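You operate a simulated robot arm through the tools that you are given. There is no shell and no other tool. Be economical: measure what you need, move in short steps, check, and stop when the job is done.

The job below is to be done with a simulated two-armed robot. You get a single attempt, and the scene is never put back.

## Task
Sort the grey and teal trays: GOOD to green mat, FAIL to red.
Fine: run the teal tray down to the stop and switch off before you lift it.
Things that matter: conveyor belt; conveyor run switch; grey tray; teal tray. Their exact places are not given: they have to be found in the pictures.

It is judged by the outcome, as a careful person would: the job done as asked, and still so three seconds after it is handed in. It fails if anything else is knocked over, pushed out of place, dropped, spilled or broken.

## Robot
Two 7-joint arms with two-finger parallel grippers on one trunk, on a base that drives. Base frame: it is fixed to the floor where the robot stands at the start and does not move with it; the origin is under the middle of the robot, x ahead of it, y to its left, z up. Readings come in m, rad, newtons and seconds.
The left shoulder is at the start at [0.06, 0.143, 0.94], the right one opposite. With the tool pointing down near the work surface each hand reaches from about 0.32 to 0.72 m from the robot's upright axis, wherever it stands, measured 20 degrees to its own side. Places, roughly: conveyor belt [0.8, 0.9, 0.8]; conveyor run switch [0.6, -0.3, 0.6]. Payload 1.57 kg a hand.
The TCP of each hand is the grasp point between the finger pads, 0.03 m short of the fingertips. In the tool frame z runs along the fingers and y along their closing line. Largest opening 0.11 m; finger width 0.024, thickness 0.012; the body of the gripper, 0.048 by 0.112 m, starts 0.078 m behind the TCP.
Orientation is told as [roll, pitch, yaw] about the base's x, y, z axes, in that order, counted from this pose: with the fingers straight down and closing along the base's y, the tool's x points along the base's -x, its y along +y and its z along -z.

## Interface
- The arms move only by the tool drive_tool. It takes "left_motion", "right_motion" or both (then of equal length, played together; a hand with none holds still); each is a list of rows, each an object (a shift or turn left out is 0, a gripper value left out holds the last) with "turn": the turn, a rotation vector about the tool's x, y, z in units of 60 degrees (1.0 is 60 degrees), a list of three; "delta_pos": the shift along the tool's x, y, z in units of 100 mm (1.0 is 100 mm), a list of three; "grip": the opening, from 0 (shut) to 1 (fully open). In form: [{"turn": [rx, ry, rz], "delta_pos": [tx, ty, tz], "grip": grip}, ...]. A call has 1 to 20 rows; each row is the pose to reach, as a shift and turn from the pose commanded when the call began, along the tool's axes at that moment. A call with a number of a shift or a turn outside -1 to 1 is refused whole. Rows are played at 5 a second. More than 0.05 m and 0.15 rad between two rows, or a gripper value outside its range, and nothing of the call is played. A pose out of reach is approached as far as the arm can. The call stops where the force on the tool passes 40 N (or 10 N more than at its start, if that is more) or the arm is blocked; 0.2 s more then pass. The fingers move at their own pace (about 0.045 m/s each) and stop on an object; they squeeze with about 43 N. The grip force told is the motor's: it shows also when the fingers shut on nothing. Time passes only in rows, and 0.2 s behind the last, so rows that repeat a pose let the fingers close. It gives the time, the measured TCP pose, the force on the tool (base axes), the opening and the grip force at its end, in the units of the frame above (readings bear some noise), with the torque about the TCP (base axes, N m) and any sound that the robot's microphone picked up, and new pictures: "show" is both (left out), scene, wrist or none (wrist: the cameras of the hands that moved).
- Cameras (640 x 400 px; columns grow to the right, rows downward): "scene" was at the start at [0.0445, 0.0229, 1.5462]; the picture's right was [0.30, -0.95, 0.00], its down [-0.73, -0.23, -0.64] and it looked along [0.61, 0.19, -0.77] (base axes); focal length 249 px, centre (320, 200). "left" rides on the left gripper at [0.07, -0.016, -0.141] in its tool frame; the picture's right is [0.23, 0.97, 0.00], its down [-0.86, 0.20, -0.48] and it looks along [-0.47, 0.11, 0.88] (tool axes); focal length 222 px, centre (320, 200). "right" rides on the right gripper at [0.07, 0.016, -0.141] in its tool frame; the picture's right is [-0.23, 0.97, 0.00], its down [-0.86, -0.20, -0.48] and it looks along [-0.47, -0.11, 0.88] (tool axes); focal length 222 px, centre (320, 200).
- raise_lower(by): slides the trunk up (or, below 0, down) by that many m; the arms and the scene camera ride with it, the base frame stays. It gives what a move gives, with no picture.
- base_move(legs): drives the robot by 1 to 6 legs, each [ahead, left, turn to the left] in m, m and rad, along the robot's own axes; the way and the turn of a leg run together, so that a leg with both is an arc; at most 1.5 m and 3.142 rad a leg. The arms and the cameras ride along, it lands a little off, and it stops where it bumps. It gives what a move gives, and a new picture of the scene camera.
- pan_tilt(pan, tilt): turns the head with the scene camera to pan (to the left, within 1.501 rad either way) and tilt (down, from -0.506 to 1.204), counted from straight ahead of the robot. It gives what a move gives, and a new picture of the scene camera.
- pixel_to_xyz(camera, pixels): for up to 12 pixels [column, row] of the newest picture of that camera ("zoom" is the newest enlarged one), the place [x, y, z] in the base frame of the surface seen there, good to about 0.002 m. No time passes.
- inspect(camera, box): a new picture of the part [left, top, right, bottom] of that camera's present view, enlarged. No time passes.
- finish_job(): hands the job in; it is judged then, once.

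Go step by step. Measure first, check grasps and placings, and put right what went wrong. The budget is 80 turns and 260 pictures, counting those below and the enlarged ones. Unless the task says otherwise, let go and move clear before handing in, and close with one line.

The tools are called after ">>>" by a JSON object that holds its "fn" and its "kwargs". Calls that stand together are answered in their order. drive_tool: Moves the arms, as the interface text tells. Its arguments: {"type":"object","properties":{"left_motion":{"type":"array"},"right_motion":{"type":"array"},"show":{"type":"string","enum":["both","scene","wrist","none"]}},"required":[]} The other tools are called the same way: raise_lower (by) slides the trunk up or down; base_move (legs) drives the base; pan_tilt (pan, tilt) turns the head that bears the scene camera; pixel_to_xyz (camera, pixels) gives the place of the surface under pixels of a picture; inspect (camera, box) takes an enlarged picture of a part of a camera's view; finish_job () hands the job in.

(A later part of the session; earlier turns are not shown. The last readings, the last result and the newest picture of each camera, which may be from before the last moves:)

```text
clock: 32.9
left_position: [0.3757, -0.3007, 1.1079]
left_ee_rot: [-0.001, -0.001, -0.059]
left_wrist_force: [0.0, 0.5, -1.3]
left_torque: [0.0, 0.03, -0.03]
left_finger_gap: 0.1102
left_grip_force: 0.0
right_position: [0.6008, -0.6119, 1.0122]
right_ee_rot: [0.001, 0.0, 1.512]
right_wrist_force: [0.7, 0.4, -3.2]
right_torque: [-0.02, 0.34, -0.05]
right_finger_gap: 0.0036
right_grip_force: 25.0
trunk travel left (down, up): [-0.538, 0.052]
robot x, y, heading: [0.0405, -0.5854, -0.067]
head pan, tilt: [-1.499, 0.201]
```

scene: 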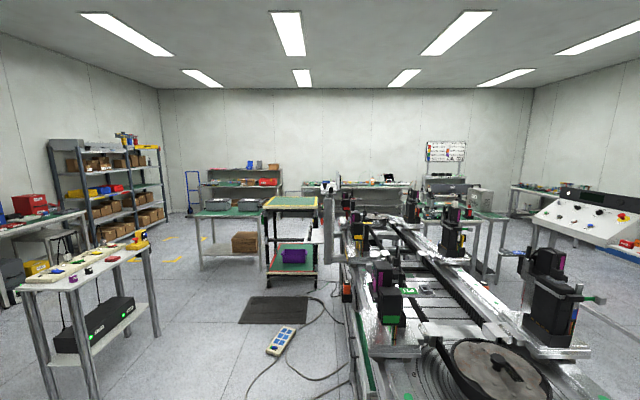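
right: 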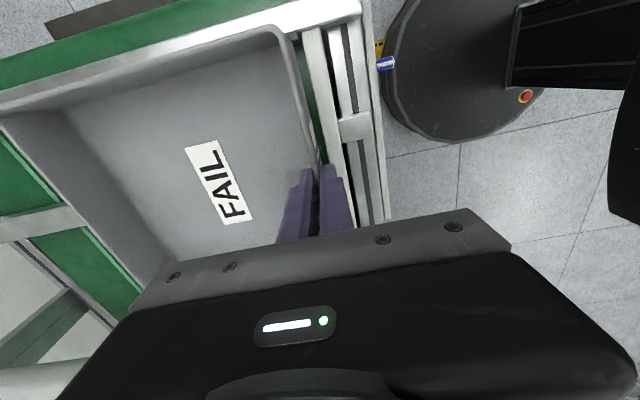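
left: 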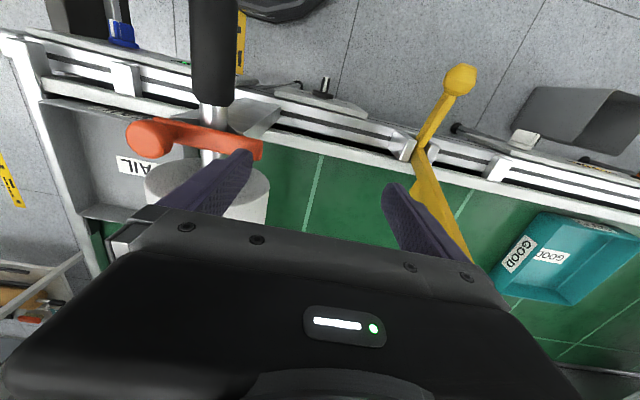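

It bumped low against the panel stand, which is still upright. I'll drive straight ahead away from it, then measure the mats.

>>> {"fn": "base_move", "kwargs": {"legs": [[0.5, 0.03, 0.065]]}}

>>> {"fn": "pan_tilt", "kwargs": {"pan": -0.45, "tilt": 0.6}}

>>> {"fn": "inspect", "kwargs": {"camera": "scene", "box": [240, 60, 480, 210]}}

```text
clock: 35.9
left_position: [0.8654, -0.2671, 1.1081]
left_ee_rot: [0.001, 0.0, 0.001]
left_wrist_force: [0.6, 0.3, -0.5]
left_torque: [0.02, 0.01, -0.01]
left_finger_gap: 0.11
left_grip_force: 0.0
right_position: [1.1096, -0.5631, 1.0118]
right_ee_rot: [0.005, 0.0, 1.571]
right_wrist_force: [1.3, 0.5, -3.4]
right_torque: [0.03, 0.38, 0.0]
right_finger_gap: 0.0037
right_grip_force: 24.8
trunk travel left (down, up): [-0.538, 0.052]
robot x, y, heading: [0.5453, -0.5685, 0.001]
head pan, tilt: [-1.499, 0.201]
```

scene: 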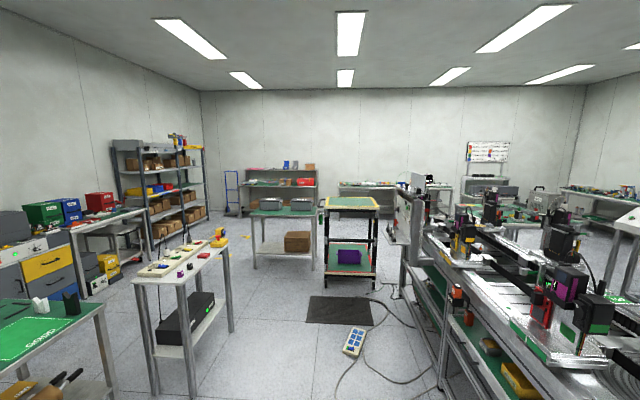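

```text
clock: 37.2
left_position: [0.8657, -0.2657, 1.1085]
left_ee_rot: [0.001, -0.002, 0.002]
left_wrist_force: [-0.1, -0.2, 1.3]
left_torque: [0.03, -0.02, 0.0]
left_finger_gap: 0.1099
left_grip_force: 0.1
right_position: [1.1092, -0.5623, 1.0121]
right_ee_rot: [0.002, 0.001, 1.572]
right_wrist_force: [-0.5, -0.4, -2.7]
right_torque: [0.01, 0.33, 0.0]
right_finger_gap: 0.0036
right_grip_force: 24.8
trunk travel left (down, up): [-0.538, 0.052]
robot x, y, heading: [0.5531, -0.5692, -0.003]
head pan, tilt: [-0.45, 0.6]
```

scene: 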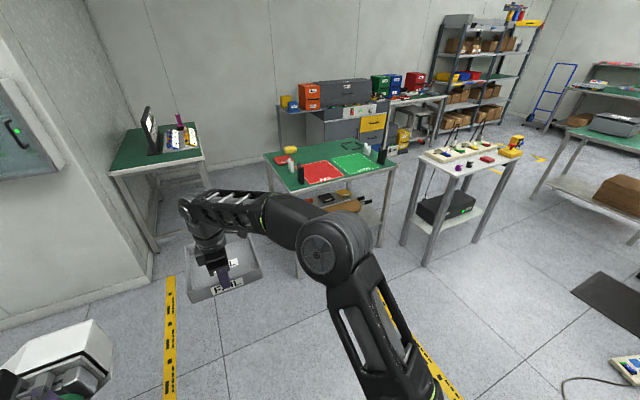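

```text
2.67 times, centred on (360, 135) of scene
```

zoom: 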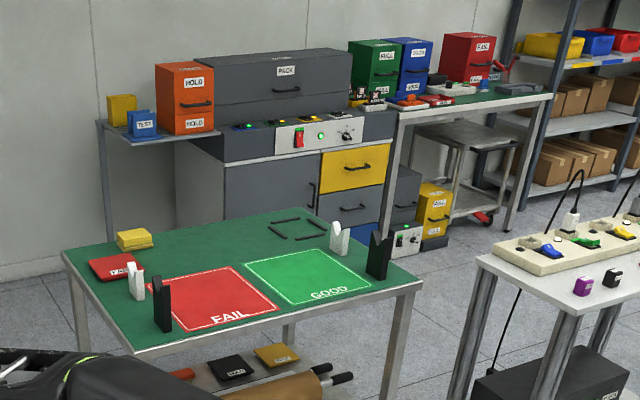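

>>> {"fn": "pixel_to_xyz", "kwargs": {"camera": "zoom", "pixels": [[186, 331], [280, 307], [228, 267], [148, 281], [287, 305], [374, 285], [318, 247], [242, 263], [162, 310], [379, 270], [133, 352], [420, 285]]}}

```text
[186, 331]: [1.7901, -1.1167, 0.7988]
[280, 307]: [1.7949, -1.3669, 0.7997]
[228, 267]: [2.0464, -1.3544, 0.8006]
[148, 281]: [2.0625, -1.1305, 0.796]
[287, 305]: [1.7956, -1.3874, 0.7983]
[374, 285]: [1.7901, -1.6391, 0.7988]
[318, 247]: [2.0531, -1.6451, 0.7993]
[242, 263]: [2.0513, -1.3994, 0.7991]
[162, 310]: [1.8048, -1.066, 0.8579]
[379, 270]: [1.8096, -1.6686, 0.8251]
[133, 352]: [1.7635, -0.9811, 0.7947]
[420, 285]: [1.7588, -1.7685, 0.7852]
```

The red mat's centre is at about (1.92, -1.242), with x 1.79–2.05. The green mat's centre is at about (1.92, -1.515). I'll drive so that the held tray comes over the red mat.

>>> {"fn": "base_move", "kwargs": {"legs": [[0.3, -0.675, 0], [0.35, 0, 0]]}}

>>> {"fn": "pan_tilt", "kwargs": {"pan": -0.1, "tilt": 0.9}}

```text
clock: 43.1
left_position: [1.5141, -0.9435, 1.1084]
left_ee_rot: [0.0, 0.0, 0.006]
left_wrist_force: [-0.7, -0.8, -0.7]
left_torque: [0.0, 0.01, 0.0]
left_finger_gap: 0.1102
left_grip_force: 0.2
right_position: [1.7613, -1.2389, 1.0132]
right_ee_rot: [0.004, 0.001, 1.577]
right_wrist_force: [0.3, 0.8, -3.3]
right_torque: [0.03, 0.38, -0.02]
right_finger_gap: 0.0036
right_grip_force: 24.5
trunk travel left (down, up): [-0.538, 0.052]
robot x, y, heading: [1.1982, -1.247, 0.005]
head pan, tilt: [-0.45, 0.6]
```

scene: 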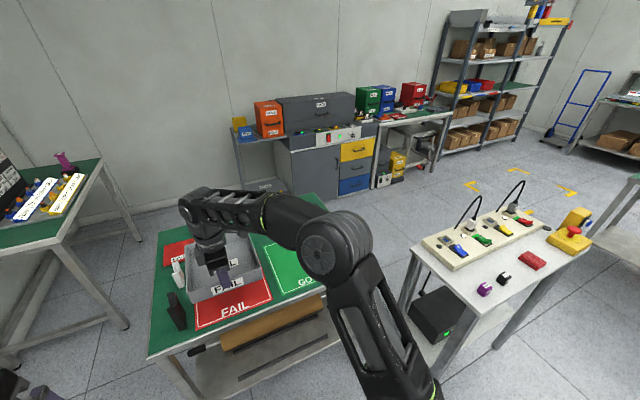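

```text
clock: 43.9
left_position: [1.5138, -0.9434, 1.1086]
left_ee_rot: [0.002, -0.003, 0.005]
left_wrist_force: [-0.5, 0.1, 0.2]
left_torque: [0.01, 0.02, -0.03]
left_finger_gap: 0.1101
left_grip_force: 0.0
right_position: [1.7599, -1.2394, 1.0124]
right_ee_rot: [0.003, 0.0, 1.576]
right_wrist_force: [-0.3, 0.5, -3.5]
right_torque: [0.03, 0.36, -0.02]
right_finger_gap: 0.004
right_grip_force: 24.7
trunk travel left (down, up): [-0.538, 0.052]
robot x, y, heading: [1.2013, -1.2453, 0.007]
head pan, tilt: [-0.099, 0.901]
```

scene: 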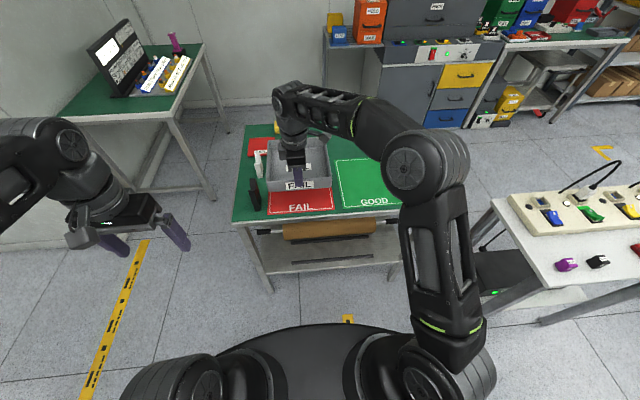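

Position is good sideways but needs 6 cm more ahead. I'll creep forward.

>>> {"fn": "base_move", "kwargs": {"legs": [[0.06, -0.003, -0.005]]}}

>>> {"fn": "drive_tool", "kwargs": {"right_motion": [{"delta_pos": [0, 0, 0.35]}, {"delta_pos": [0, 0, 0.7]}, {"delta_pos": [0, 0, 0.9]}, {"delta_pos": [0, 0, 0.9]}], "show": "both"}}

>>> {"fn": "inspect", "kwargs": {"camera": "scene", "box": [220, 100, 460, 250]}}

```text
clock: 44.9
left_position: [1.5777, -0.9478, 1.1082]
left_ee_rot: [-0.001, 0.0, 0.001]
left_wrist_force: [-0.3, -0.1, 0.0]
left_torque: [0.01, 0.05, 0.01]
left_finger_gap: 0.11
left_grip_force: 0.0
right_position: [1.8215, -1.2447, 1.0106]
right_ee_rot: [0.003, 0.003, 1.57]
right_wrist_force: [0.3, 0.5, -4.2]
right_torque: [0.0, 0.37, -0.01]
right_finger_gap: 0.0037
right_grip_force: 24.8
trunk travel left (down, up): [-0.538, 0.052]
robot x, y, heading: [1.2622, -1.249, -0.0]
head pan, tilt: [-0.099, 0.901]
```

scene: 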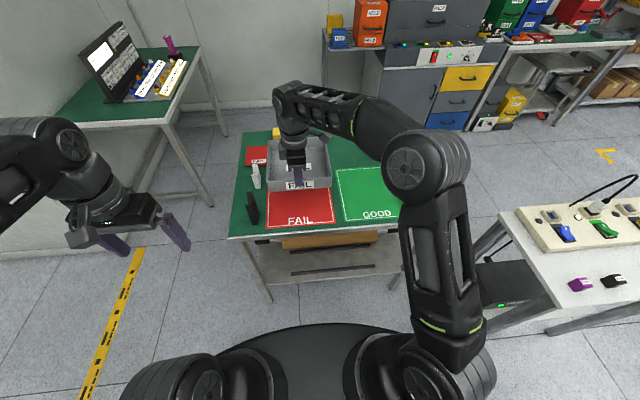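

```text
clock: 45.9
left_position: [1.5743, -0.9483, 1.1084]
left_ee_rot: [0.001, -0.001, 0.003]
left_wrist_force: [0.6, 0.4, -0.9]
left_torque: [0.01, 0.01, 0.03]
left_finger_gap: 0.1102
left_grip_force: 0.1
right_position: [1.8197, -1.2466, 0.9226]
right_ee_rot: [0.003, 0.002, 1.572]
right_wrist_force: [0.1, 0.8, -3.3]
right_torque: [0.01, 0.29, 0.0]
right_finger_gap: 0.0038
right_grip_force: 24.2
trunk travel left (down, up): [-0.538, 0.052]
robot x, y, heading: [1.2623, -1.2516, 0.002]
head pan, tilt: [-0.099, 0.901]
```

scene: 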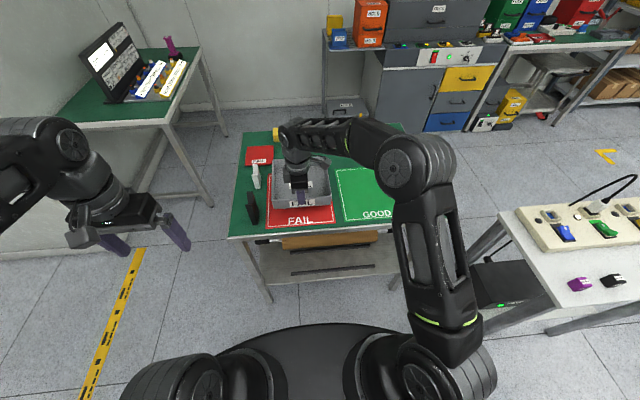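
right: 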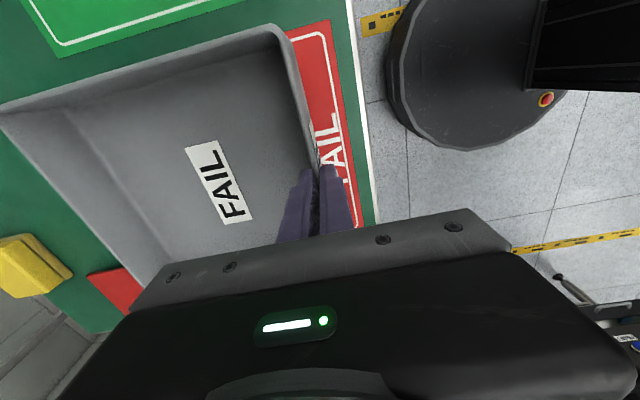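

```text
2.67 times, centred on (340, 175) of scene
```

zoom: 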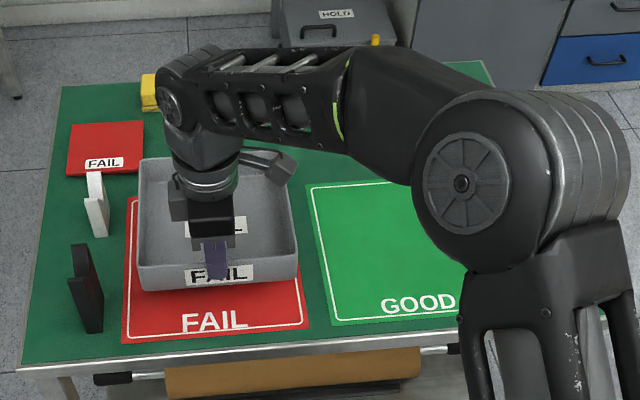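

>>> {"fn": "pixel_to_xyz", "kwargs": {"camera": "zoom", "pixels": [[140, 268], [297, 258], [288, 180], [140, 175], [125, 342], [308, 328], [160, 269], [170, 292]]}}

>>> {"fn": "pixel_to_xyz", "kwargs": {"camera": "right", "pixels": [[280, 35], [20, 115], [300, 150], [330, 30], [100, 290]]}}

```text
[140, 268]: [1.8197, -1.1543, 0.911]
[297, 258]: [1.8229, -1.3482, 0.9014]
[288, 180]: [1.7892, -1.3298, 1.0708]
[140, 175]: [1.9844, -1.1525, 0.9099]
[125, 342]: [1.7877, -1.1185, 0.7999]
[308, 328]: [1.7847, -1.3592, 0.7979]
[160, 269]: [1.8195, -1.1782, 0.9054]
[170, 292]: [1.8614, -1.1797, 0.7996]
```

```text
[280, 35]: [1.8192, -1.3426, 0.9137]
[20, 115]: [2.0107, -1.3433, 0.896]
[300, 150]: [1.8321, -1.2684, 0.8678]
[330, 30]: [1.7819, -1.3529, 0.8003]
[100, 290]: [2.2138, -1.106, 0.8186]
```

The tray is over the red mat with its far edge sagging about 18 mm. I'll shift 7 mm left and lower it until both edges rest on the mat.

>>> {"fn": "drive_tool", "kwargs": {"right_motion": [{"delta_pos": [-0.06, 0, 0.2]}, {"delta_pos": [-0.06, 0, 0.4]}, {"delta_pos": [-0.06, 0, 0.5]}, {"delta_pos": [-0.06, 0, 0.58]}, {"delta_pos": [-0.06, 0, 0.63]}, {"delta_pos": [-0.06, 0, 0.63]}], "show": "wrist"}}

>>> {"fn": "inspect", "kwargs": {"camera": "scene", "box": [220, 120, 380, 240]}}

```text
clock: 47.3
left_position: [1.5746, -0.9488, 1.1097]
left_ee_rot: [0.001, -0.001, 0.002]
left_wrist_force: [0.1, -0.2, -0.3]
left_torque: [0.01, 0.04, -0.02]
left_finger_gap: 0.11
left_grip_force: 0.1
right_position: [1.8192, -1.2404, 0.8576]
right_ee_rot: [0.004, -0.001, 1.57]
right_wrist_force: [-1.6, -1.1, 2.2]
right_torque: [0.34, -0.07, 0.0]
right_finger_gap: 0.0038
right_grip_force: 24.3
trunk travel left (down, up): [-0.538, 0.052]
robot x, y, heading: [1.2591, -1.2482, -0.003]
head pan, tilt: [-0.099, 0.901]
```

right: 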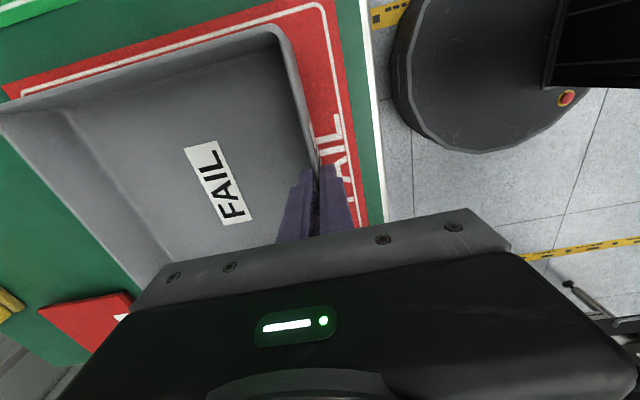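

```text
3.33 times, centred on (300, 180) of scene
```

zoom: 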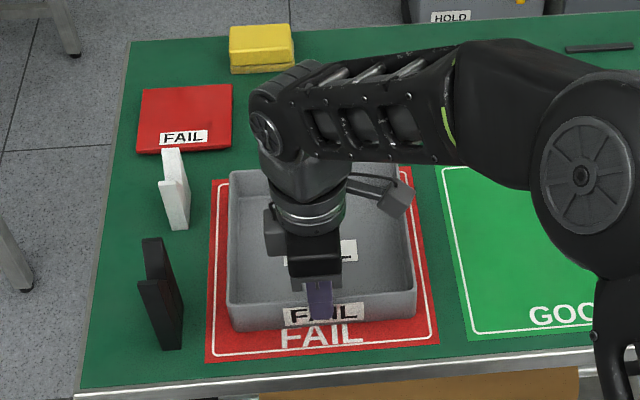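

The tray rests on the red mat inside its border, and the force has reversed to +2.2 N. I'll open and rise.

>>> {"fn": "drive_tool", "kwargs": {"right_motion": [{"grip": 0.3}, {"grip": 0.3}, {"grip": 0.3}, {"delta_pos": [0, 0, -0.4]}, {"delta_pos": [0, 0, -0.8]}, {"delta_pos": [0, 0, -1.0]}, {"delta_pos": [0, 0, -1.0]}], "show": "both"}}

>>> {"fn": "inspect", "kwargs": {"camera": "scene", "box": [220, 120, 380, 240]}}

```text
clock: 48.9
left_position: [1.5747, -0.9485, 1.1088]
left_ee_rot: [0.0, -0.002, 0.003]
left_wrist_force: [0.3, 0.2, 0.1]
left_torque: [0.0, -0.01, 0.0]
left_finger_gap: 0.1101
left_grip_force: 0.0
right_position: [1.8219, -1.2399, 0.9583]
right_ee_rot: [0.005, 0.001, 1.573]
right_wrist_force: [0.0, 0.3, 0.6]
right_torque: [-0.01, 0.0, -0.01]
right_finger_gap: 0.0333
right_grip_force: 0.0
trunk travel left (down, up): [-0.538, 0.052]
robot x, y, heading: [1.2638, -1.251, -0.002]
head pan, tilt: [-0.099, 0.901]
```

scene: 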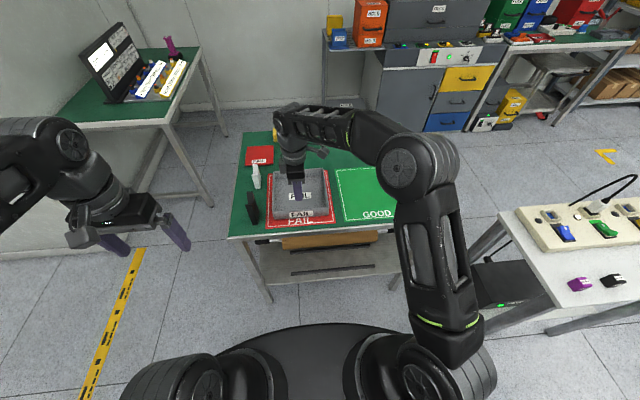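
right: 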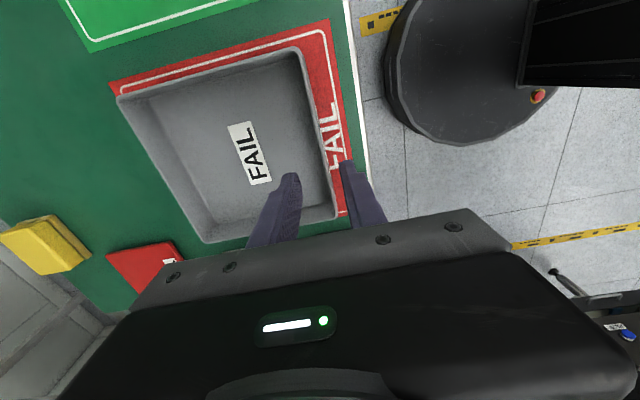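

```text
3.33 times, centred on (300, 180) of scene
```

zoom: 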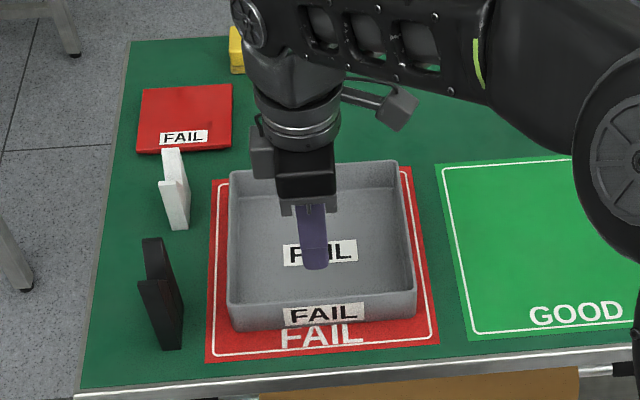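

The grey tray sits flat inside the red mat. I'll raise the hand, back away and go to face the conveyor's end to read the switch.

>>> {"fn": "drive_tool", "kwargs": {"right_motion": [{"delta_pos": [0, 0, -0.4]}, {"delta_pos": [0, 0, -0.8]}, {"delta_pos": [0, 0, -1.0]}, {"delta_pos": [0, 0, -1.0]}], "show": "none"}}

>>> {"fn": "base_move", "kwargs": {"legs": [[-0.5, 0, 0], [-0.2, 0.15, 0], [0, 0, 1.57]]}}

>>> {"fn": "pan_tilt", "kwargs": {"pan": 0.0, "tilt": 0.8}}

```text
clock: 49.9
left_position: [1.5751, -0.9488, 1.1085]
left_ee_rot: [0.002, -0.001, 0.003]
left_wrist_force: [1.0, 1.6, -0.8]
left_torque: [-0.02, 0.05, 0.0]
left_finger_gap: 0.11
left_grip_force: 0.0
right_position: [1.8204, -1.2401, 1.059]
right_ee_rot: [0.003, -0.001, 1.57]
right_wrist_force: [-1.0, 0.0, -0.3]
right_torque: [0.01, 0.0, -0.04]
right_finger_gap: 0.0329
right_grip_force: 0.1
trunk travel left (down, up): [-0.538, 0.052]
robot x, y, heading: [1.2598, -1.2506, -0.002]
head pan, tilt: [-0.099, 0.901]
```

```text
clock: 58.0
left_position: [0.2708, -0.7788, 1.1074]
left_ee_rot: [0.001, -0.002, 1.546]
left_wrist_force: [0.0, -0.3, 0.1]
left_torque: [-0.04, -0.02, -0.01]
left_finger_gap: 0.1098
left_grip_force: 0.2
right_position: [0.5685, -0.5411, 1.058]
right_ee_rot: [0.001, 0.0, 3.118]
right_wrist_force: [-0.6, -0.3, -0.8]
right_torque: [0.01, 0.01, 0.01]
right_finger_gap: 0.0328
right_grip_force: 0.0
trunk travel left (down, up): [-0.538, 0.052]
robot x, y, heading: [0.5673, -1.0963, 1.545]
head pan, tilt: [-0.099, 0.901]
```

scene: 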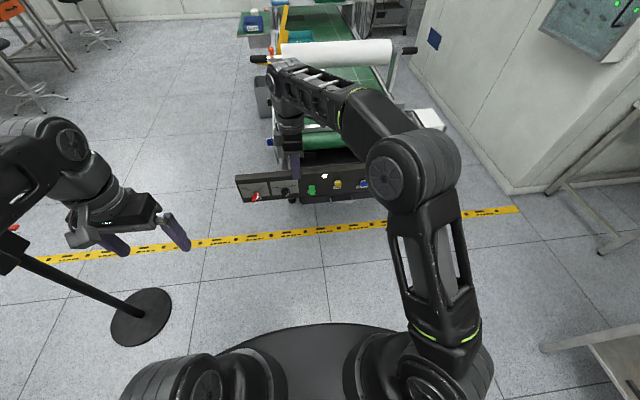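

```text
clock: 58.7
left_position: [0.2716, -0.7781, 1.108]
left_ee_rot: [0.0, -0.003, 1.546]
left_wrist_force: [0.6, -0.5, -1.0]
left_torque: [0.02, -0.02, -0.01]
left_finger_gap: 0.1099
left_grip_force: 0.1
right_position: [0.5687, -0.541, 1.0583]
right_ee_rot: [0.001, 0.001, 3.116]
right_wrist_force: [-0.3, 0.2, -0.2]
right_torque: [-0.01, 0.0, 0.01]
right_finger_gap: 0.0331
right_grip_force: 0.1
trunk travel left (down, up): [-0.538, 0.052]
robot x, y, heading: [0.5665, -1.097, 1.544]
head pan, tilt: [0.0, 0.799]
```

scene: 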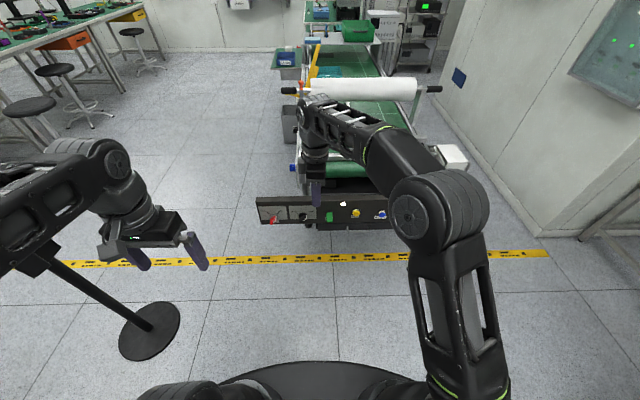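

>>> {"fn": "inspect", "kwargs": {"camera": "scene", "box": [250, 180, 410, 240]}}

>>> {"fn": "pixel_to_xyz", "kwargs": {"camera": "zoom", "pixels": [[90, 160], [215, 140], [315, 150], [425, 130], [525, 145], [375, 95], [215, 175], [40, 120], [260, 100]]}}

>>> {"fn": "pixel_to_xyz", "kwargs": {"camera": "scene", "pixels": [[150, 330], [60, 270], [30, 260], [330, 75], [315, 50]]}}

```text
4.00 times, centred on (330, 210) of scene
```

zoom: 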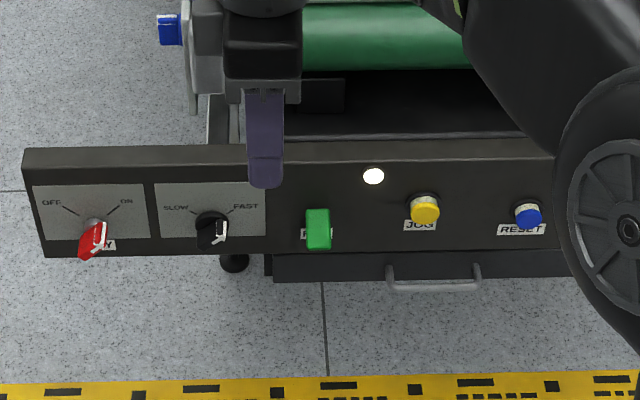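

```text
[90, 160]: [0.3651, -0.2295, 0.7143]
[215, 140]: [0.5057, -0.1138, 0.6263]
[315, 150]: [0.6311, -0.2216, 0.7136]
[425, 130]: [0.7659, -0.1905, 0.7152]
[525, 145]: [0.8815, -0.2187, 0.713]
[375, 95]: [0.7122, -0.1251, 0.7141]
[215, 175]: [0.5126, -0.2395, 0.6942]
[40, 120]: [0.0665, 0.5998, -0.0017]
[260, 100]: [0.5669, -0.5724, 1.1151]
```

```text
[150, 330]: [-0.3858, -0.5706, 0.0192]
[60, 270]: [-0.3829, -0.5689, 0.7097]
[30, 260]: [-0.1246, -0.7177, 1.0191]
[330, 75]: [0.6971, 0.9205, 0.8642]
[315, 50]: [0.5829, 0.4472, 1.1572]
```

The panel shows OFF/ON and SLOW/FAST knobs, a green paddle labelled RUN at about (0.63, -0.27, 0.63), then JOG and RESET. I'll lower the trunk and turn the right hand to look at the paddle closely.

>>> {"fn": "drive_tool", "kwargs": {"right_motion": [{"turn": [0, 0, 0.14], "grip": 0}, {"turn": [0, 0, 0.28]}, {"turn": [0, 0, 0.42]}, {"turn": [0, 0, 0.56]}, {"turn": [0, 0, 0.7]}, {"turn": [0, 0, 0.84]}, {"turn": [0, 0, 0.98]}], "show": "none"}}

>>> {"fn": "drive_tool", "kwargs": {"right_motion": [{"turn": [0, 0, 0.14]}, {"turn": [0, 0, 0.28]}, {"turn": [0, 0, 0.42]}, {"turn": [0, 0, 0.52]}, {"turn": [0, 0, 0.52]}], "show": "none"}}

>>> {"fn": "drive_tool", "kwargs": {"right_motion": [{"delta_pos": [0.4, 0, 0], "turn": [0, -0.14, 0]}, {"delta_pos": [0.8, 0, 0], "turn": [0, -0.28, 0]}, {"delta_pos": [1.0, 0, 0], "turn": [0, -0.42, 0]}, {"delta_pos": [1.0, 0, 0], "turn": [0, -0.56, 0]}, {"delta_pos": [1.0, 0, 0], "turn": [0, -0.7, 0]}, {"delta_pos": [1.0, 0, 0], "turn": [0, -0.75, 0]}, {"delta_pos": [1.0, 0, 0], "turn": [0, -0.75, 0]}], "show": "none"}}

>>> {"fn": "raise_lower", "kwargs": {"by": -0.3}}

>>> {"fn": "inspect", "kwargs": {"camera": "right", "box": [0, 0, 640, 400]}}

>>> {"fn": "inspect", "kwargs": {"camera": "scene", "box": [0, 0, 640, 400]}}

```text
clock: 60.3
left_position: [0.2709, -0.7777, 1.1083]
left_ee_rot: [0.0, -0.002, 1.546]
left_wrist_force: [-0.2, -0.1, 0.4]
left_torque: [-0.01, 0.0, 0.01]
left_finger_gap: 0.1101
left_grip_force: 0.1
right_position: [0.5672, -0.5405, 1.0586]
right_ee_rot: [0.0, 0.0, 2.087]
right_wrist_force: [-0.4, 0.0, -0.2]
right_torque: [0.02, 0.0, 0.01]
right_finger_gap: 0.0
right_grip_force: 21.4
trunk travel left (down, up): [-0.538, 0.052]
robot x, y, heading: [0.5658, -1.0989, 1.543]
head pan, tilt: [0.0, 0.799]
```

```text
clock: 61.5
left_position: [0.2709, -0.777, 1.108]
left_ee_rot: [0.0, -0.001, 1.546]
left_wrist_force: [0.2, 0.7, -0.4]
left_torque: [-0.01, 0.01, -0.01]
left_finger_gap: 0.11
left_grip_force: 0.1
right_position: [0.5671, -0.5417, 1.0583]
right_ee_rot: [0.001, 0.002, 1.545]
right_wrist_force: [0.4, -0.4, -0.6]
right_torque: [0.0, -0.01, -0.02]
right_finger_gap: 0.0001
right_grip_force: 21.1
trunk travel left (down, up): [-0.538, 0.052]
robot x, y, heading: [0.5657, -1.0983, 1.547]
head pan, tilt: [0.0, 0.799]
```

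```text
clock: 63.1
left_position: [0.2713, -0.7777, 1.1076]
left_ee_rot: [0.0, -0.003, 1.546]
left_wrist_force: [0.2, 0.4, 1.0]
left_torque: [0.04, 0.0, 0.0]
left_finger_gap: 0.1101
left_grip_force: 0.0
right_position: [0.565, -0.6414, 1.0591]
right_ee_rot: [0.0, -0.787, 1.547]
right_wrist_force: [-0.9, 0.0, 0.4]
right_torque: [0.01, 0.02, -0.04]
right_finger_gap: 0.0
right_grip_force: 21.3
trunk travel left (down, up): [-0.538, 0.052]
robot x, y, heading: [0.5649, -1.099, 1.549]
head pan, tilt: [0.0, 0.799]
```

```text
clock: 66.1
left_position: [0.2719, -0.7779, 0.8085]
left_ee_rot: [-0.001, -0.001, 1.546]
left_wrist_force: [-0.3, -0.3, -1.0]
left_torque: [0.0, 0.03, -0.02]
left_finger_gap: 0.1097
left_grip_force: 0.0
right_position: [0.5657, -0.642, 0.7596]
right_ee_rot: [-0.001, -0.784, 1.546]
right_wrist_force: [-0.1, 0.3, -0.8]
right_torque: [0.03, 0.0, 0.0]
right_finger_gap: 0.0
right_grip_force: 20.8
trunk travel left (down, up): [-0.238, 0.352]
robot x, y, heading: [0.561, -1.1007, 1.544]
head pan, tilt: [0.0, 0.799]
```

```text
1.00 times, centred on (320, 200) of right
```

zoom: 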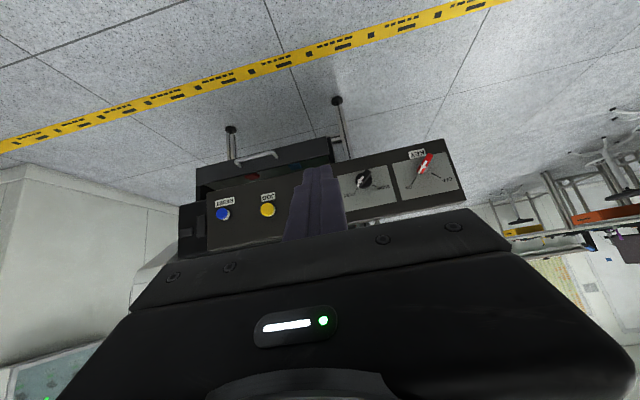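

```text
1.00 times, centred on (320, 200) of scene
```

zoom: 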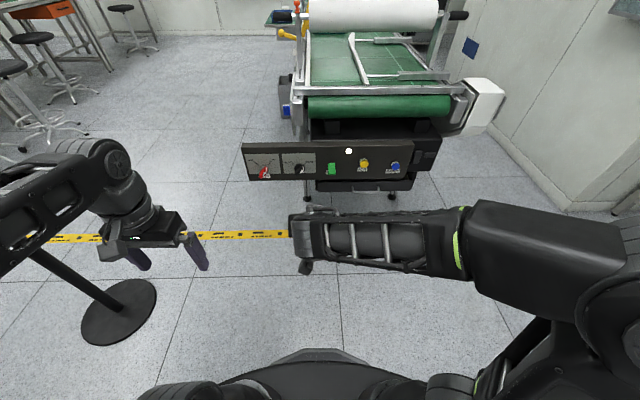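

Now the panel is in clear view of the scene camera, with RUN at (331,169). I'll enlarge it and measure.

>>> {"fn": "inspect", "kwargs": {"camera": "scene", "box": [240, 130, 420, 200]}}

>>> {"fn": "inspect", "kwargs": {"camera": "scene", "box": [310, 140, 374, 180]}}

>>> {"fn": "pixel_to_xyz", "kwargs": {"camera": "scene", "pixels": [[331, 165], [331, 169], [331, 173], [348, 151], [364, 163], [299, 168], [264, 172], [340, 165], [265, 155], [300, 145], [330, 178]]}}

```text
3.56 times, centred on (330, 165) of scene
```

zoom: 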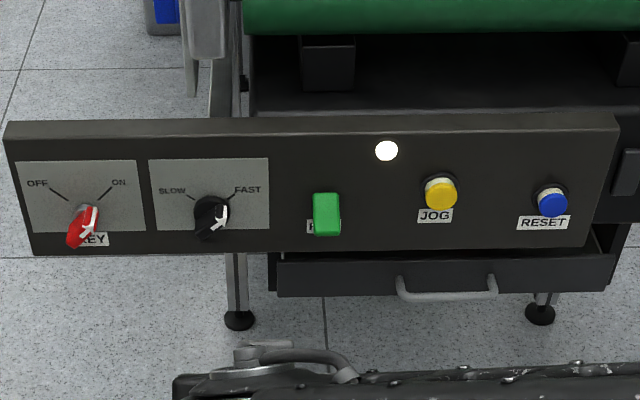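

```text
10.00 times, centred on (342, 160) of scene
```

zoom: 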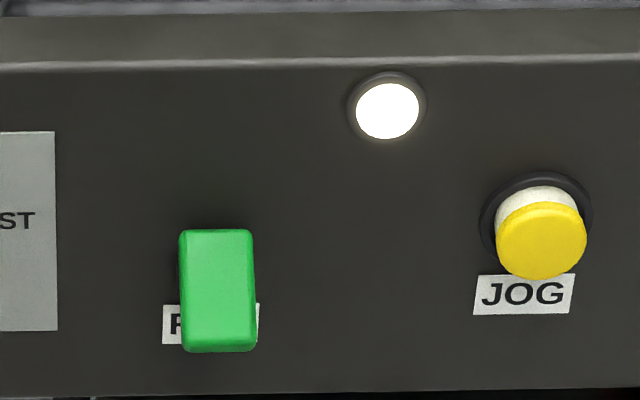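

```text
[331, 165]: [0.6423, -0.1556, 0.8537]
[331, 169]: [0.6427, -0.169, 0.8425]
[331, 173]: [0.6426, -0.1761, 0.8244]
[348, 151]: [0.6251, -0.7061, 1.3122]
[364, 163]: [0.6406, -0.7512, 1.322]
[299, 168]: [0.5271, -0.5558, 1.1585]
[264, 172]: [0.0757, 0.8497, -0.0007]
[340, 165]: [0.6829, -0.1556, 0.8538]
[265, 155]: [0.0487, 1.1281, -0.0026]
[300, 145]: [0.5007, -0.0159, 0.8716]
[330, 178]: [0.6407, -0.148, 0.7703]
```

>>> {"fn": "pixel_to_xyz", "kwargs": {"camera": "zoom", "pixels": [[217, 240], [217, 290], [217, 345], [190, 290], [250, 290], [387, 110], [300, 250], [541, 240], [300, 350], [300, 62], [300, 30]]}}

>>> {"fn": "inspect", "kwargs": {"camera": "right", "box": [180, 120, 480, 260]}}

```text
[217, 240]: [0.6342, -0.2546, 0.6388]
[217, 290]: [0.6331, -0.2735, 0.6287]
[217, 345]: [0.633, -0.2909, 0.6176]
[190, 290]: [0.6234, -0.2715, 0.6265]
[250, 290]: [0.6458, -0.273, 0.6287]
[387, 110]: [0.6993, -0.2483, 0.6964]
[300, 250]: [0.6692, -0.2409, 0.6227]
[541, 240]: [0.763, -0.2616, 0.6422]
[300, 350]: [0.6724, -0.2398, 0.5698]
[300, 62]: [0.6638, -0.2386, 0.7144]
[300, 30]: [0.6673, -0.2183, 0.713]
```

```text
2.13 times, centred on (330, 190) of right
```

zoom: 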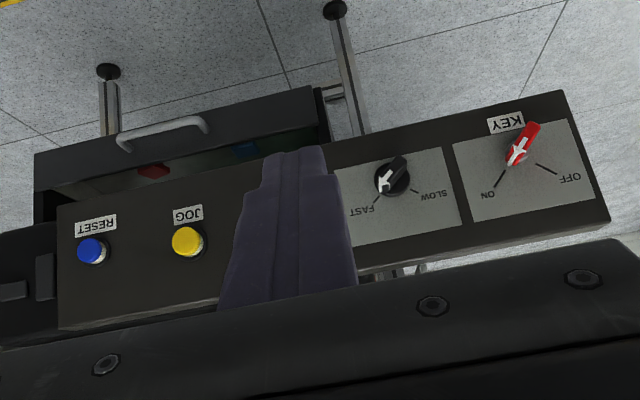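

The green RUN piece sticks out from the panel face (y -0.24) down to (y -0.291, z 0.618), so it looks like a lever hanging down, while KEY points to ON. I'll confirm its shape from the side with the wrist camera.

>>> {"fn": "drive_tool", "kwargs": {"right_motion": [{"delta_pos": [0, -0.3, 0], "turn": [0, -0.14, 0]}, {"delta_pos": [0, -0.6, 0], "turn": [0, -0.28, 0]}, {"delta_pos": [0, -0.9, 0], "turn": [0, -0.42, 0]}, {"delta_pos": [0, -0.9, 0], "turn": [0, -0.5, 0]}, {"delta_pos": [0, -0.9, 0], "turn": [0, -0.5, 0]}], "show": "wrist"}}

>>> {"fn": "inspect", "kwargs": {"camera": "right", "box": [300, 120, 500, 240]}}

```text
clock: 67.3
left_position: [0.2703, -0.7769, 0.8078]
left_ee_rot: [0.002, -0.002, 1.546]
left_wrist_force: [-0.5, 0.0, -0.1]
left_torque: [0.0, -0.02, -0.07]
left_finger_gap: 0.11
left_grip_force: 0.1
right_position: [0.6258, -0.6044, 0.769]
right_ee_rot: [-0.001, -1.31, 1.547]
right_wrist_force: [-0.1, 0.2, 0.0]
right_torque: [0.01, 0.02, -0.02]
right_finger_gap: 0.0
right_grip_force: 21.8
right hand out of reach, approached as far as the arm can: row 2, 3, 4, 5
trunk travel left (down, up): [-0.238, 0.352]
robot x, y, heading: [0.5669, -1.0986, 1.545]
head pan, tilt: [0.0, 0.799]
```

right: 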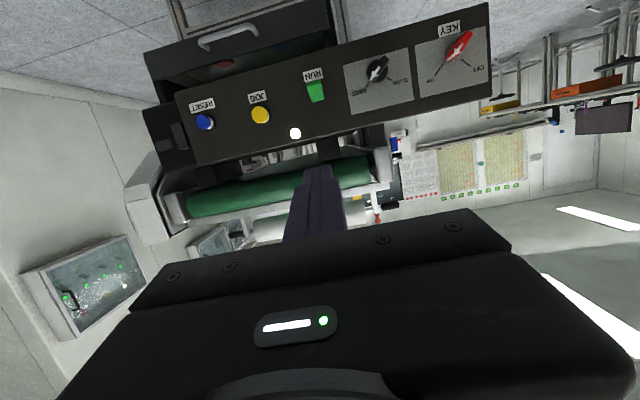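

```text
3.20 times, centred on (400, 180) of right
```

zoom: 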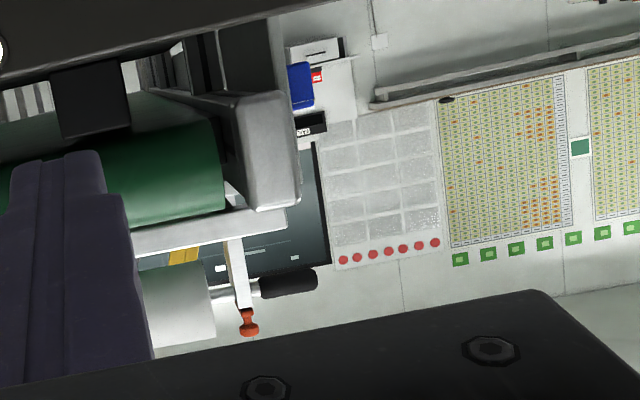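

>>> {"fn": "inspect", "kwargs": {"camera": "right", "box": [276, 60, 356, 110]}}

>>> {"fn": "pixel_to_xyz", "kwargs": {"camera": "right", "pixels": [[313, 82], [315, 90], [317, 97], [319, 102], [310, 92], [325, 92], [314, 76]]}}

```text
8.00 times, centred on (316, 85) of right
```

zoom: 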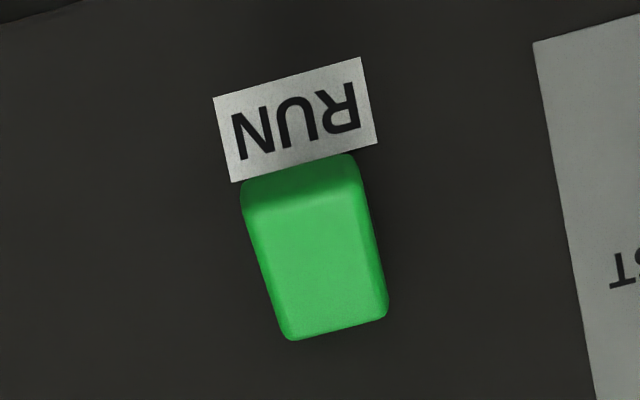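

```text
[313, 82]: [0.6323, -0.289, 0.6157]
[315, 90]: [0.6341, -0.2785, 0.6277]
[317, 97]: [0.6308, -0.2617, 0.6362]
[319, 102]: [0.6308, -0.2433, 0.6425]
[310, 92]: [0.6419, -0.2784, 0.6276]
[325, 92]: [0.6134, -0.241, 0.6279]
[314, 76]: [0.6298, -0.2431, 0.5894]
```

It is a lever pivoted on the panel and hanging down (end at y -0.289, z 0.616), so it has to be pushed up to run and down to stop. I'll drive closer with the hand still in front of the panel.

>>> {"fn": "base_move", "kwargs": {"legs": [[0.22, -0.02, 0.02]]}}

>>> {"fn": "inspect", "kwargs": {"camera": "right", "box": [0, 0, 640, 400]}}

```text
clock: 69.0
left_position: [0.2871, -0.5651, 0.8085]
left_ee_rot: [0.001, -0.003, 1.567]
left_wrist_force: [-0.2, 0.0, -0.1]
left_torque: [0.0, -0.01, 0.01]
left_finger_gap: 0.1102
left_grip_force: 0.1
right_position: [0.6404, -0.3835, 0.7682]
right_ee_rot: [-0.002, -1.309, 1.566]
right_wrist_force: [-0.4, -0.2, 0.2]
right_torque: [0.01, 0.03, -0.03]
right_finger_gap: 0.0003
right_grip_force: 21.4
trunk travel left (down, up): [-0.238, 0.352]
robot x, y, heading: [0.5894, -0.8818, 1.567]
head pan, tilt: [0.0, 0.799]
```

scene: 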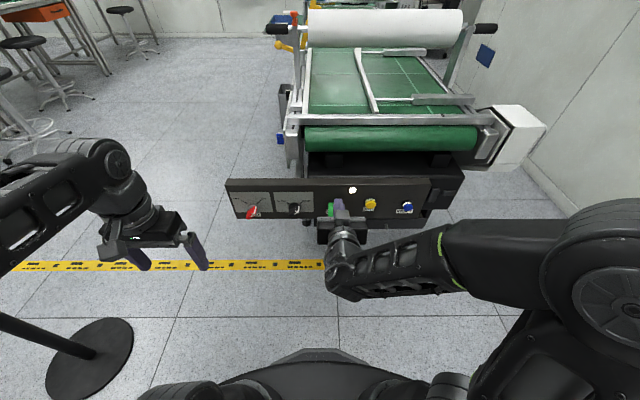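

```text
1.00 times, centred on (320, 200) of right
```

zoom: 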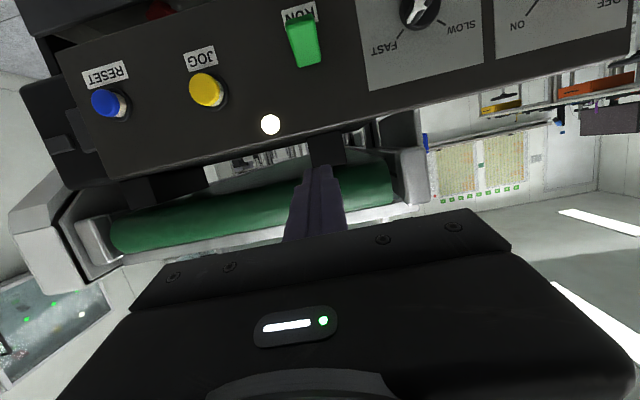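

The hand is in front of the panel at TCP (0.640, -0.384, 0.768). I'll lower the trunk so the fingertips end below the lever, then slide the tips under it.

>>> {"fn": "raise_lower", "kwargs": {"by": -0.19}}

>>> {"fn": "drive_tool", "kwargs": {"right_motion": [{"delta_pos": [-0.11, 0.06, 0.42]}, {"delta_pos": [-0.11, 0.06, 0.42]}], "show": "both"}}

>>> {"fn": "inspect", "kwargs": {"camera": "scene", "box": [220, 110, 480, 270]}}

```text
clock: 71.0
left_position: [0.2863, -0.5657, 0.6182]
left_ee_rot: [-0.001, -0.003, 1.567]
left_wrist_force: [-0.5, -0.2, -0.6]
left_torque: [-0.01, -0.01, 0.02]
left_finger_gap: 0.11
left_grip_force: 0.0
right_position: [0.6397, -0.3862, 0.5792]
right_ee_rot: [-0.004, -1.306, 1.567]
right_wrist_force: [-0.1, 0.3, 0.4]
right_torque: [-0.01, -0.01, -0.05]
right_finger_gap: 0.0
right_grip_force: 21.3
trunk travel left (down, up): [-0.048, 0.542]
robot x, y, heading: [0.5882, -0.8801, 1.565]
head pan, tilt: [0.0, 0.799]
```

```text
clock: 71.6
left_position: [0.2884, -0.5659, 0.6175]
left_ee_rot: [-0.001, -0.003, 1.569]
left_wrist_force: [-0.6, 0.5, 0.9]
left_torque: [0.01, 0.05, 0.02]
left_finger_gap: 0.1098
left_grip_force: 0.2
right_position: [0.6344, -0.3412, 0.5795]
right_ee_rot: [-0.001, -1.307, 1.569]
right_wrist_force: [0.7, 0.1, -0.2]
right_torque: [-0.03, 0.0, 0.01]
right_finger_gap: 0.0
right_grip_force: 21.8
trunk travel left (down, up): [-0.048, 0.542]
robot x, y, heading: [0.5844, -0.8812, 1.566]
head pan, tilt: [0.0, 0.799]
```

scene: 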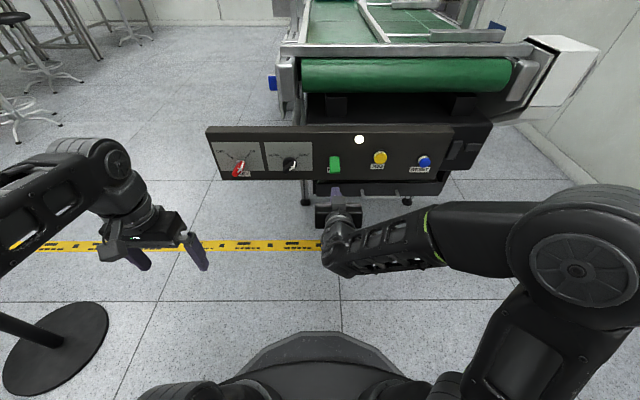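
right: 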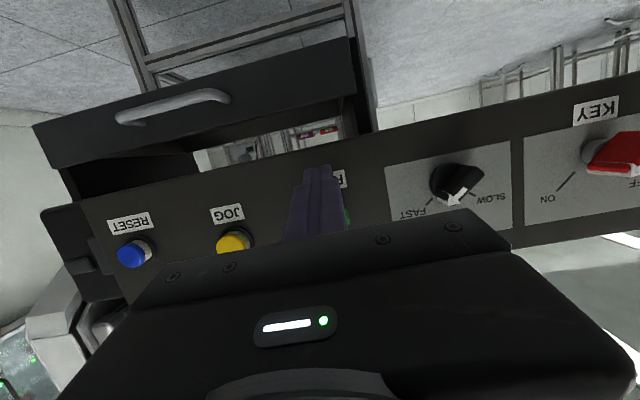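

```text
2.46 times, centred on (350, 190) of scene
```

zoom: 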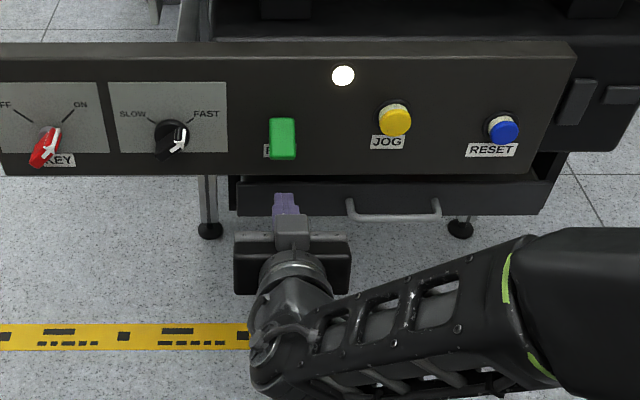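

The lever end is at y -0.289 and my fingertips are at y -0.312, z 0.57. I'll aim the camera at the belt and slide the tips under the lever.

>>> {"fn": "drive_tool", "kwargs": {"right_motion": [{"delta_pos": [-0.1, 0, 0.38]}, {"delta_pos": [-0.1, 0, 0.38]}], "show": "wrist"}}

>>> {"fn": "pan_tilt", "kwargs": {"pan": 0.0, "tilt": 0.5}}

>>> {"fn": "inspect", "kwargs": {"camera": "scene", "box": [200, 100, 520, 300]}}

```text
clock: 72.2
left_position: [0.2884, -0.5654, 0.6182]
left_ee_rot: [0.0, -0.002, 1.566]
left_wrist_force: [-1.1, -0.5, 0.4]
left_torque: [0.0, -0.02, -0.01]
left_finger_gap: 0.11
left_grip_force: 0.0
right_position: [0.634, -0.3007, 0.5812]
right_ee_rot: [-0.003, -1.308, 1.567]
right_wrist_force: [-0.1, 0.1, -0.9]
right_torque: [-0.01, 0.02, -0.02]
right_finger_gap: 0.0
right_grip_force: 21.4
trunk travel left (down, up): [-0.048, 0.542]
robot x, y, heading: [0.5837, -0.8872, 1.567]
head pan, tilt: [0.0, 0.799]
```

right: 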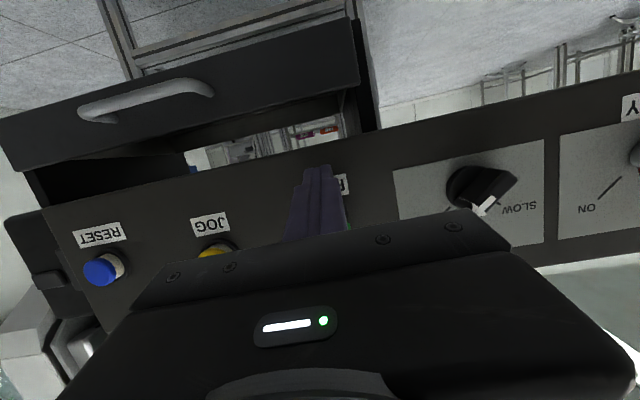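

```text
clock: 73.0
left_position: [0.2873, -0.5661, 0.6176]
left_ee_rot: [0.0, -0.001, 1.569]
left_wrist_force: [0.1, -0.1, -0.6]
left_torque: [0.0, -0.01, 0.02]
left_finger_gap: 0.1098
left_grip_force: 0.1
right_position: [0.6339, -0.3016, 0.5798]
right_ee_rot: [-0.004, -1.31, 1.567]
right_wrist_force: [-0.2, -0.1, 0.2]
right_torque: [-0.02, 0.02, -0.03]
right_finger_gap: 0.0001
right_grip_force: 21.1
trunk travel left (down, up): [-0.048, 0.542]
robot x, y, heading: [0.5833, -0.8787, 1.566]
head pan, tilt: [0.0, 0.499]
```

scene: 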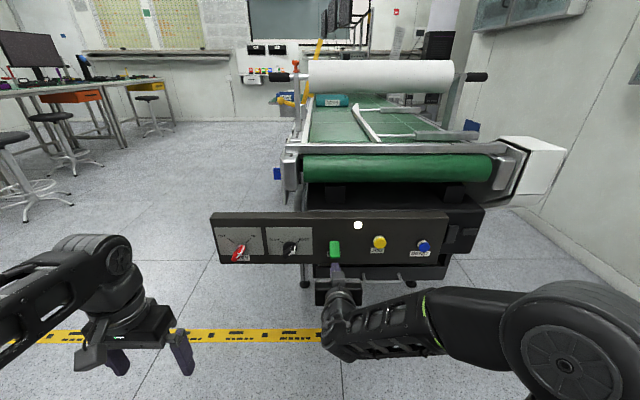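

```text
2.00 times, centred on (360, 200) of scene
```

zoom: 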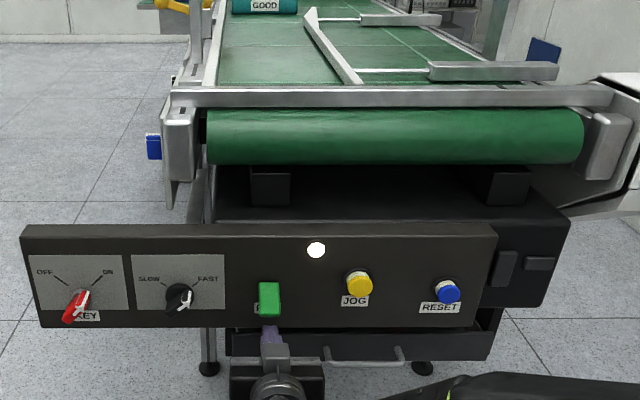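

The teal tray is in the lane and the tips are under the lever. I'll push up in small steps.

>>> {"fn": "drive_tool", "kwargs": {"right_motion": [{"delta_pos": [-0.193, 0, -0.052]}, {"delta_pos": [-0.386, 0, -0.104]}, {"delta_pos": [-0.53, 0, -0.142]}, {"delta_pos": [-0.63, 0, -0.169]}], "show": "scene"}}

```text
clock: 74.0
left_position: [0.2868, -0.5658, 0.6185]
left_ee_rot: [-0.001, -0.002, 1.565]
left_wrist_force: [0.8, -0.1, 0.2]
left_torque: [-0.03, -0.02, 0.0]
left_finger_gap: 0.11
left_grip_force: 0.2
right_position: [0.6328, -0.3016, 0.6444]
right_ee_rot: [-0.005, -1.308, 1.572]
right_wrist_force: [0.3, -0.5, -0.7]
right_torque: [0.0, -0.01, -0.01]
right_finger_gap: 0.0
right_grip_force: 21.3
trunk travel left (down, up): [-0.048, 0.542]
robot x, y, heading: [0.5883, -0.8822, 1.567]
head pan, tilt: [0.0, 0.499]
heard: click
```

scene: 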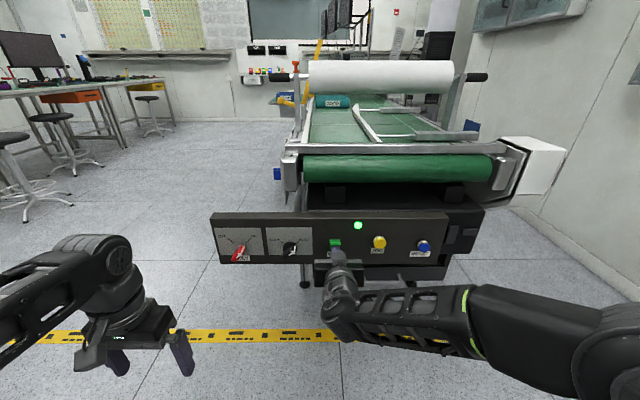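

It clicked and the lamp turned green: the belt is running. I'll move the fingers above the lever, ready to push it down, and watch the tray.

>>> {"fn": "drive_tool", "kwargs": {"right_motion": [{"delta_pos": [0.1, 0, -0.38]}, {"delta_pos": [0.181, 0, -0.676]}, {"delta_pos": [-0.2, 0, -0.78]}, {"delta_pos": [-0.592, 0, -0.883]}], "show": "scene"}}

```text
clock: 75.0
left_position: [0.2892, -0.5644, 0.6193]
left_ee_rot: [0.0, -0.001, 1.567]
left_wrist_force: [-0.8, 0.4, -0.4]
left_torque: [-0.01, -0.01, -0.01]
left_finger_gap: 0.11
left_grip_force: 0.1
right_position: [0.6348, -0.3733, 0.7238]
right_ee_rot: [-0.003, -1.308, 1.569]
right_wrist_force: [0.2, 0.2, -0.5]
right_torque: [0.02, -0.01, -0.01]
right_finger_gap: 0.0
right_grip_force: 21.2
trunk travel left (down, up): [-0.048, 0.542]
robot x, y, heading: [0.586, -0.8818, 1.57]
head pan, tilt: [0.0, 0.499]
```

scene: 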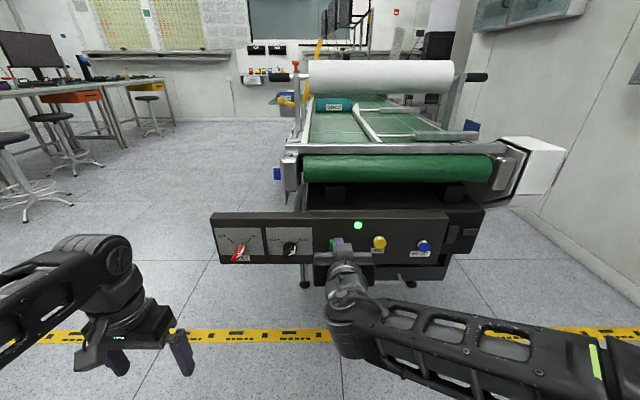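

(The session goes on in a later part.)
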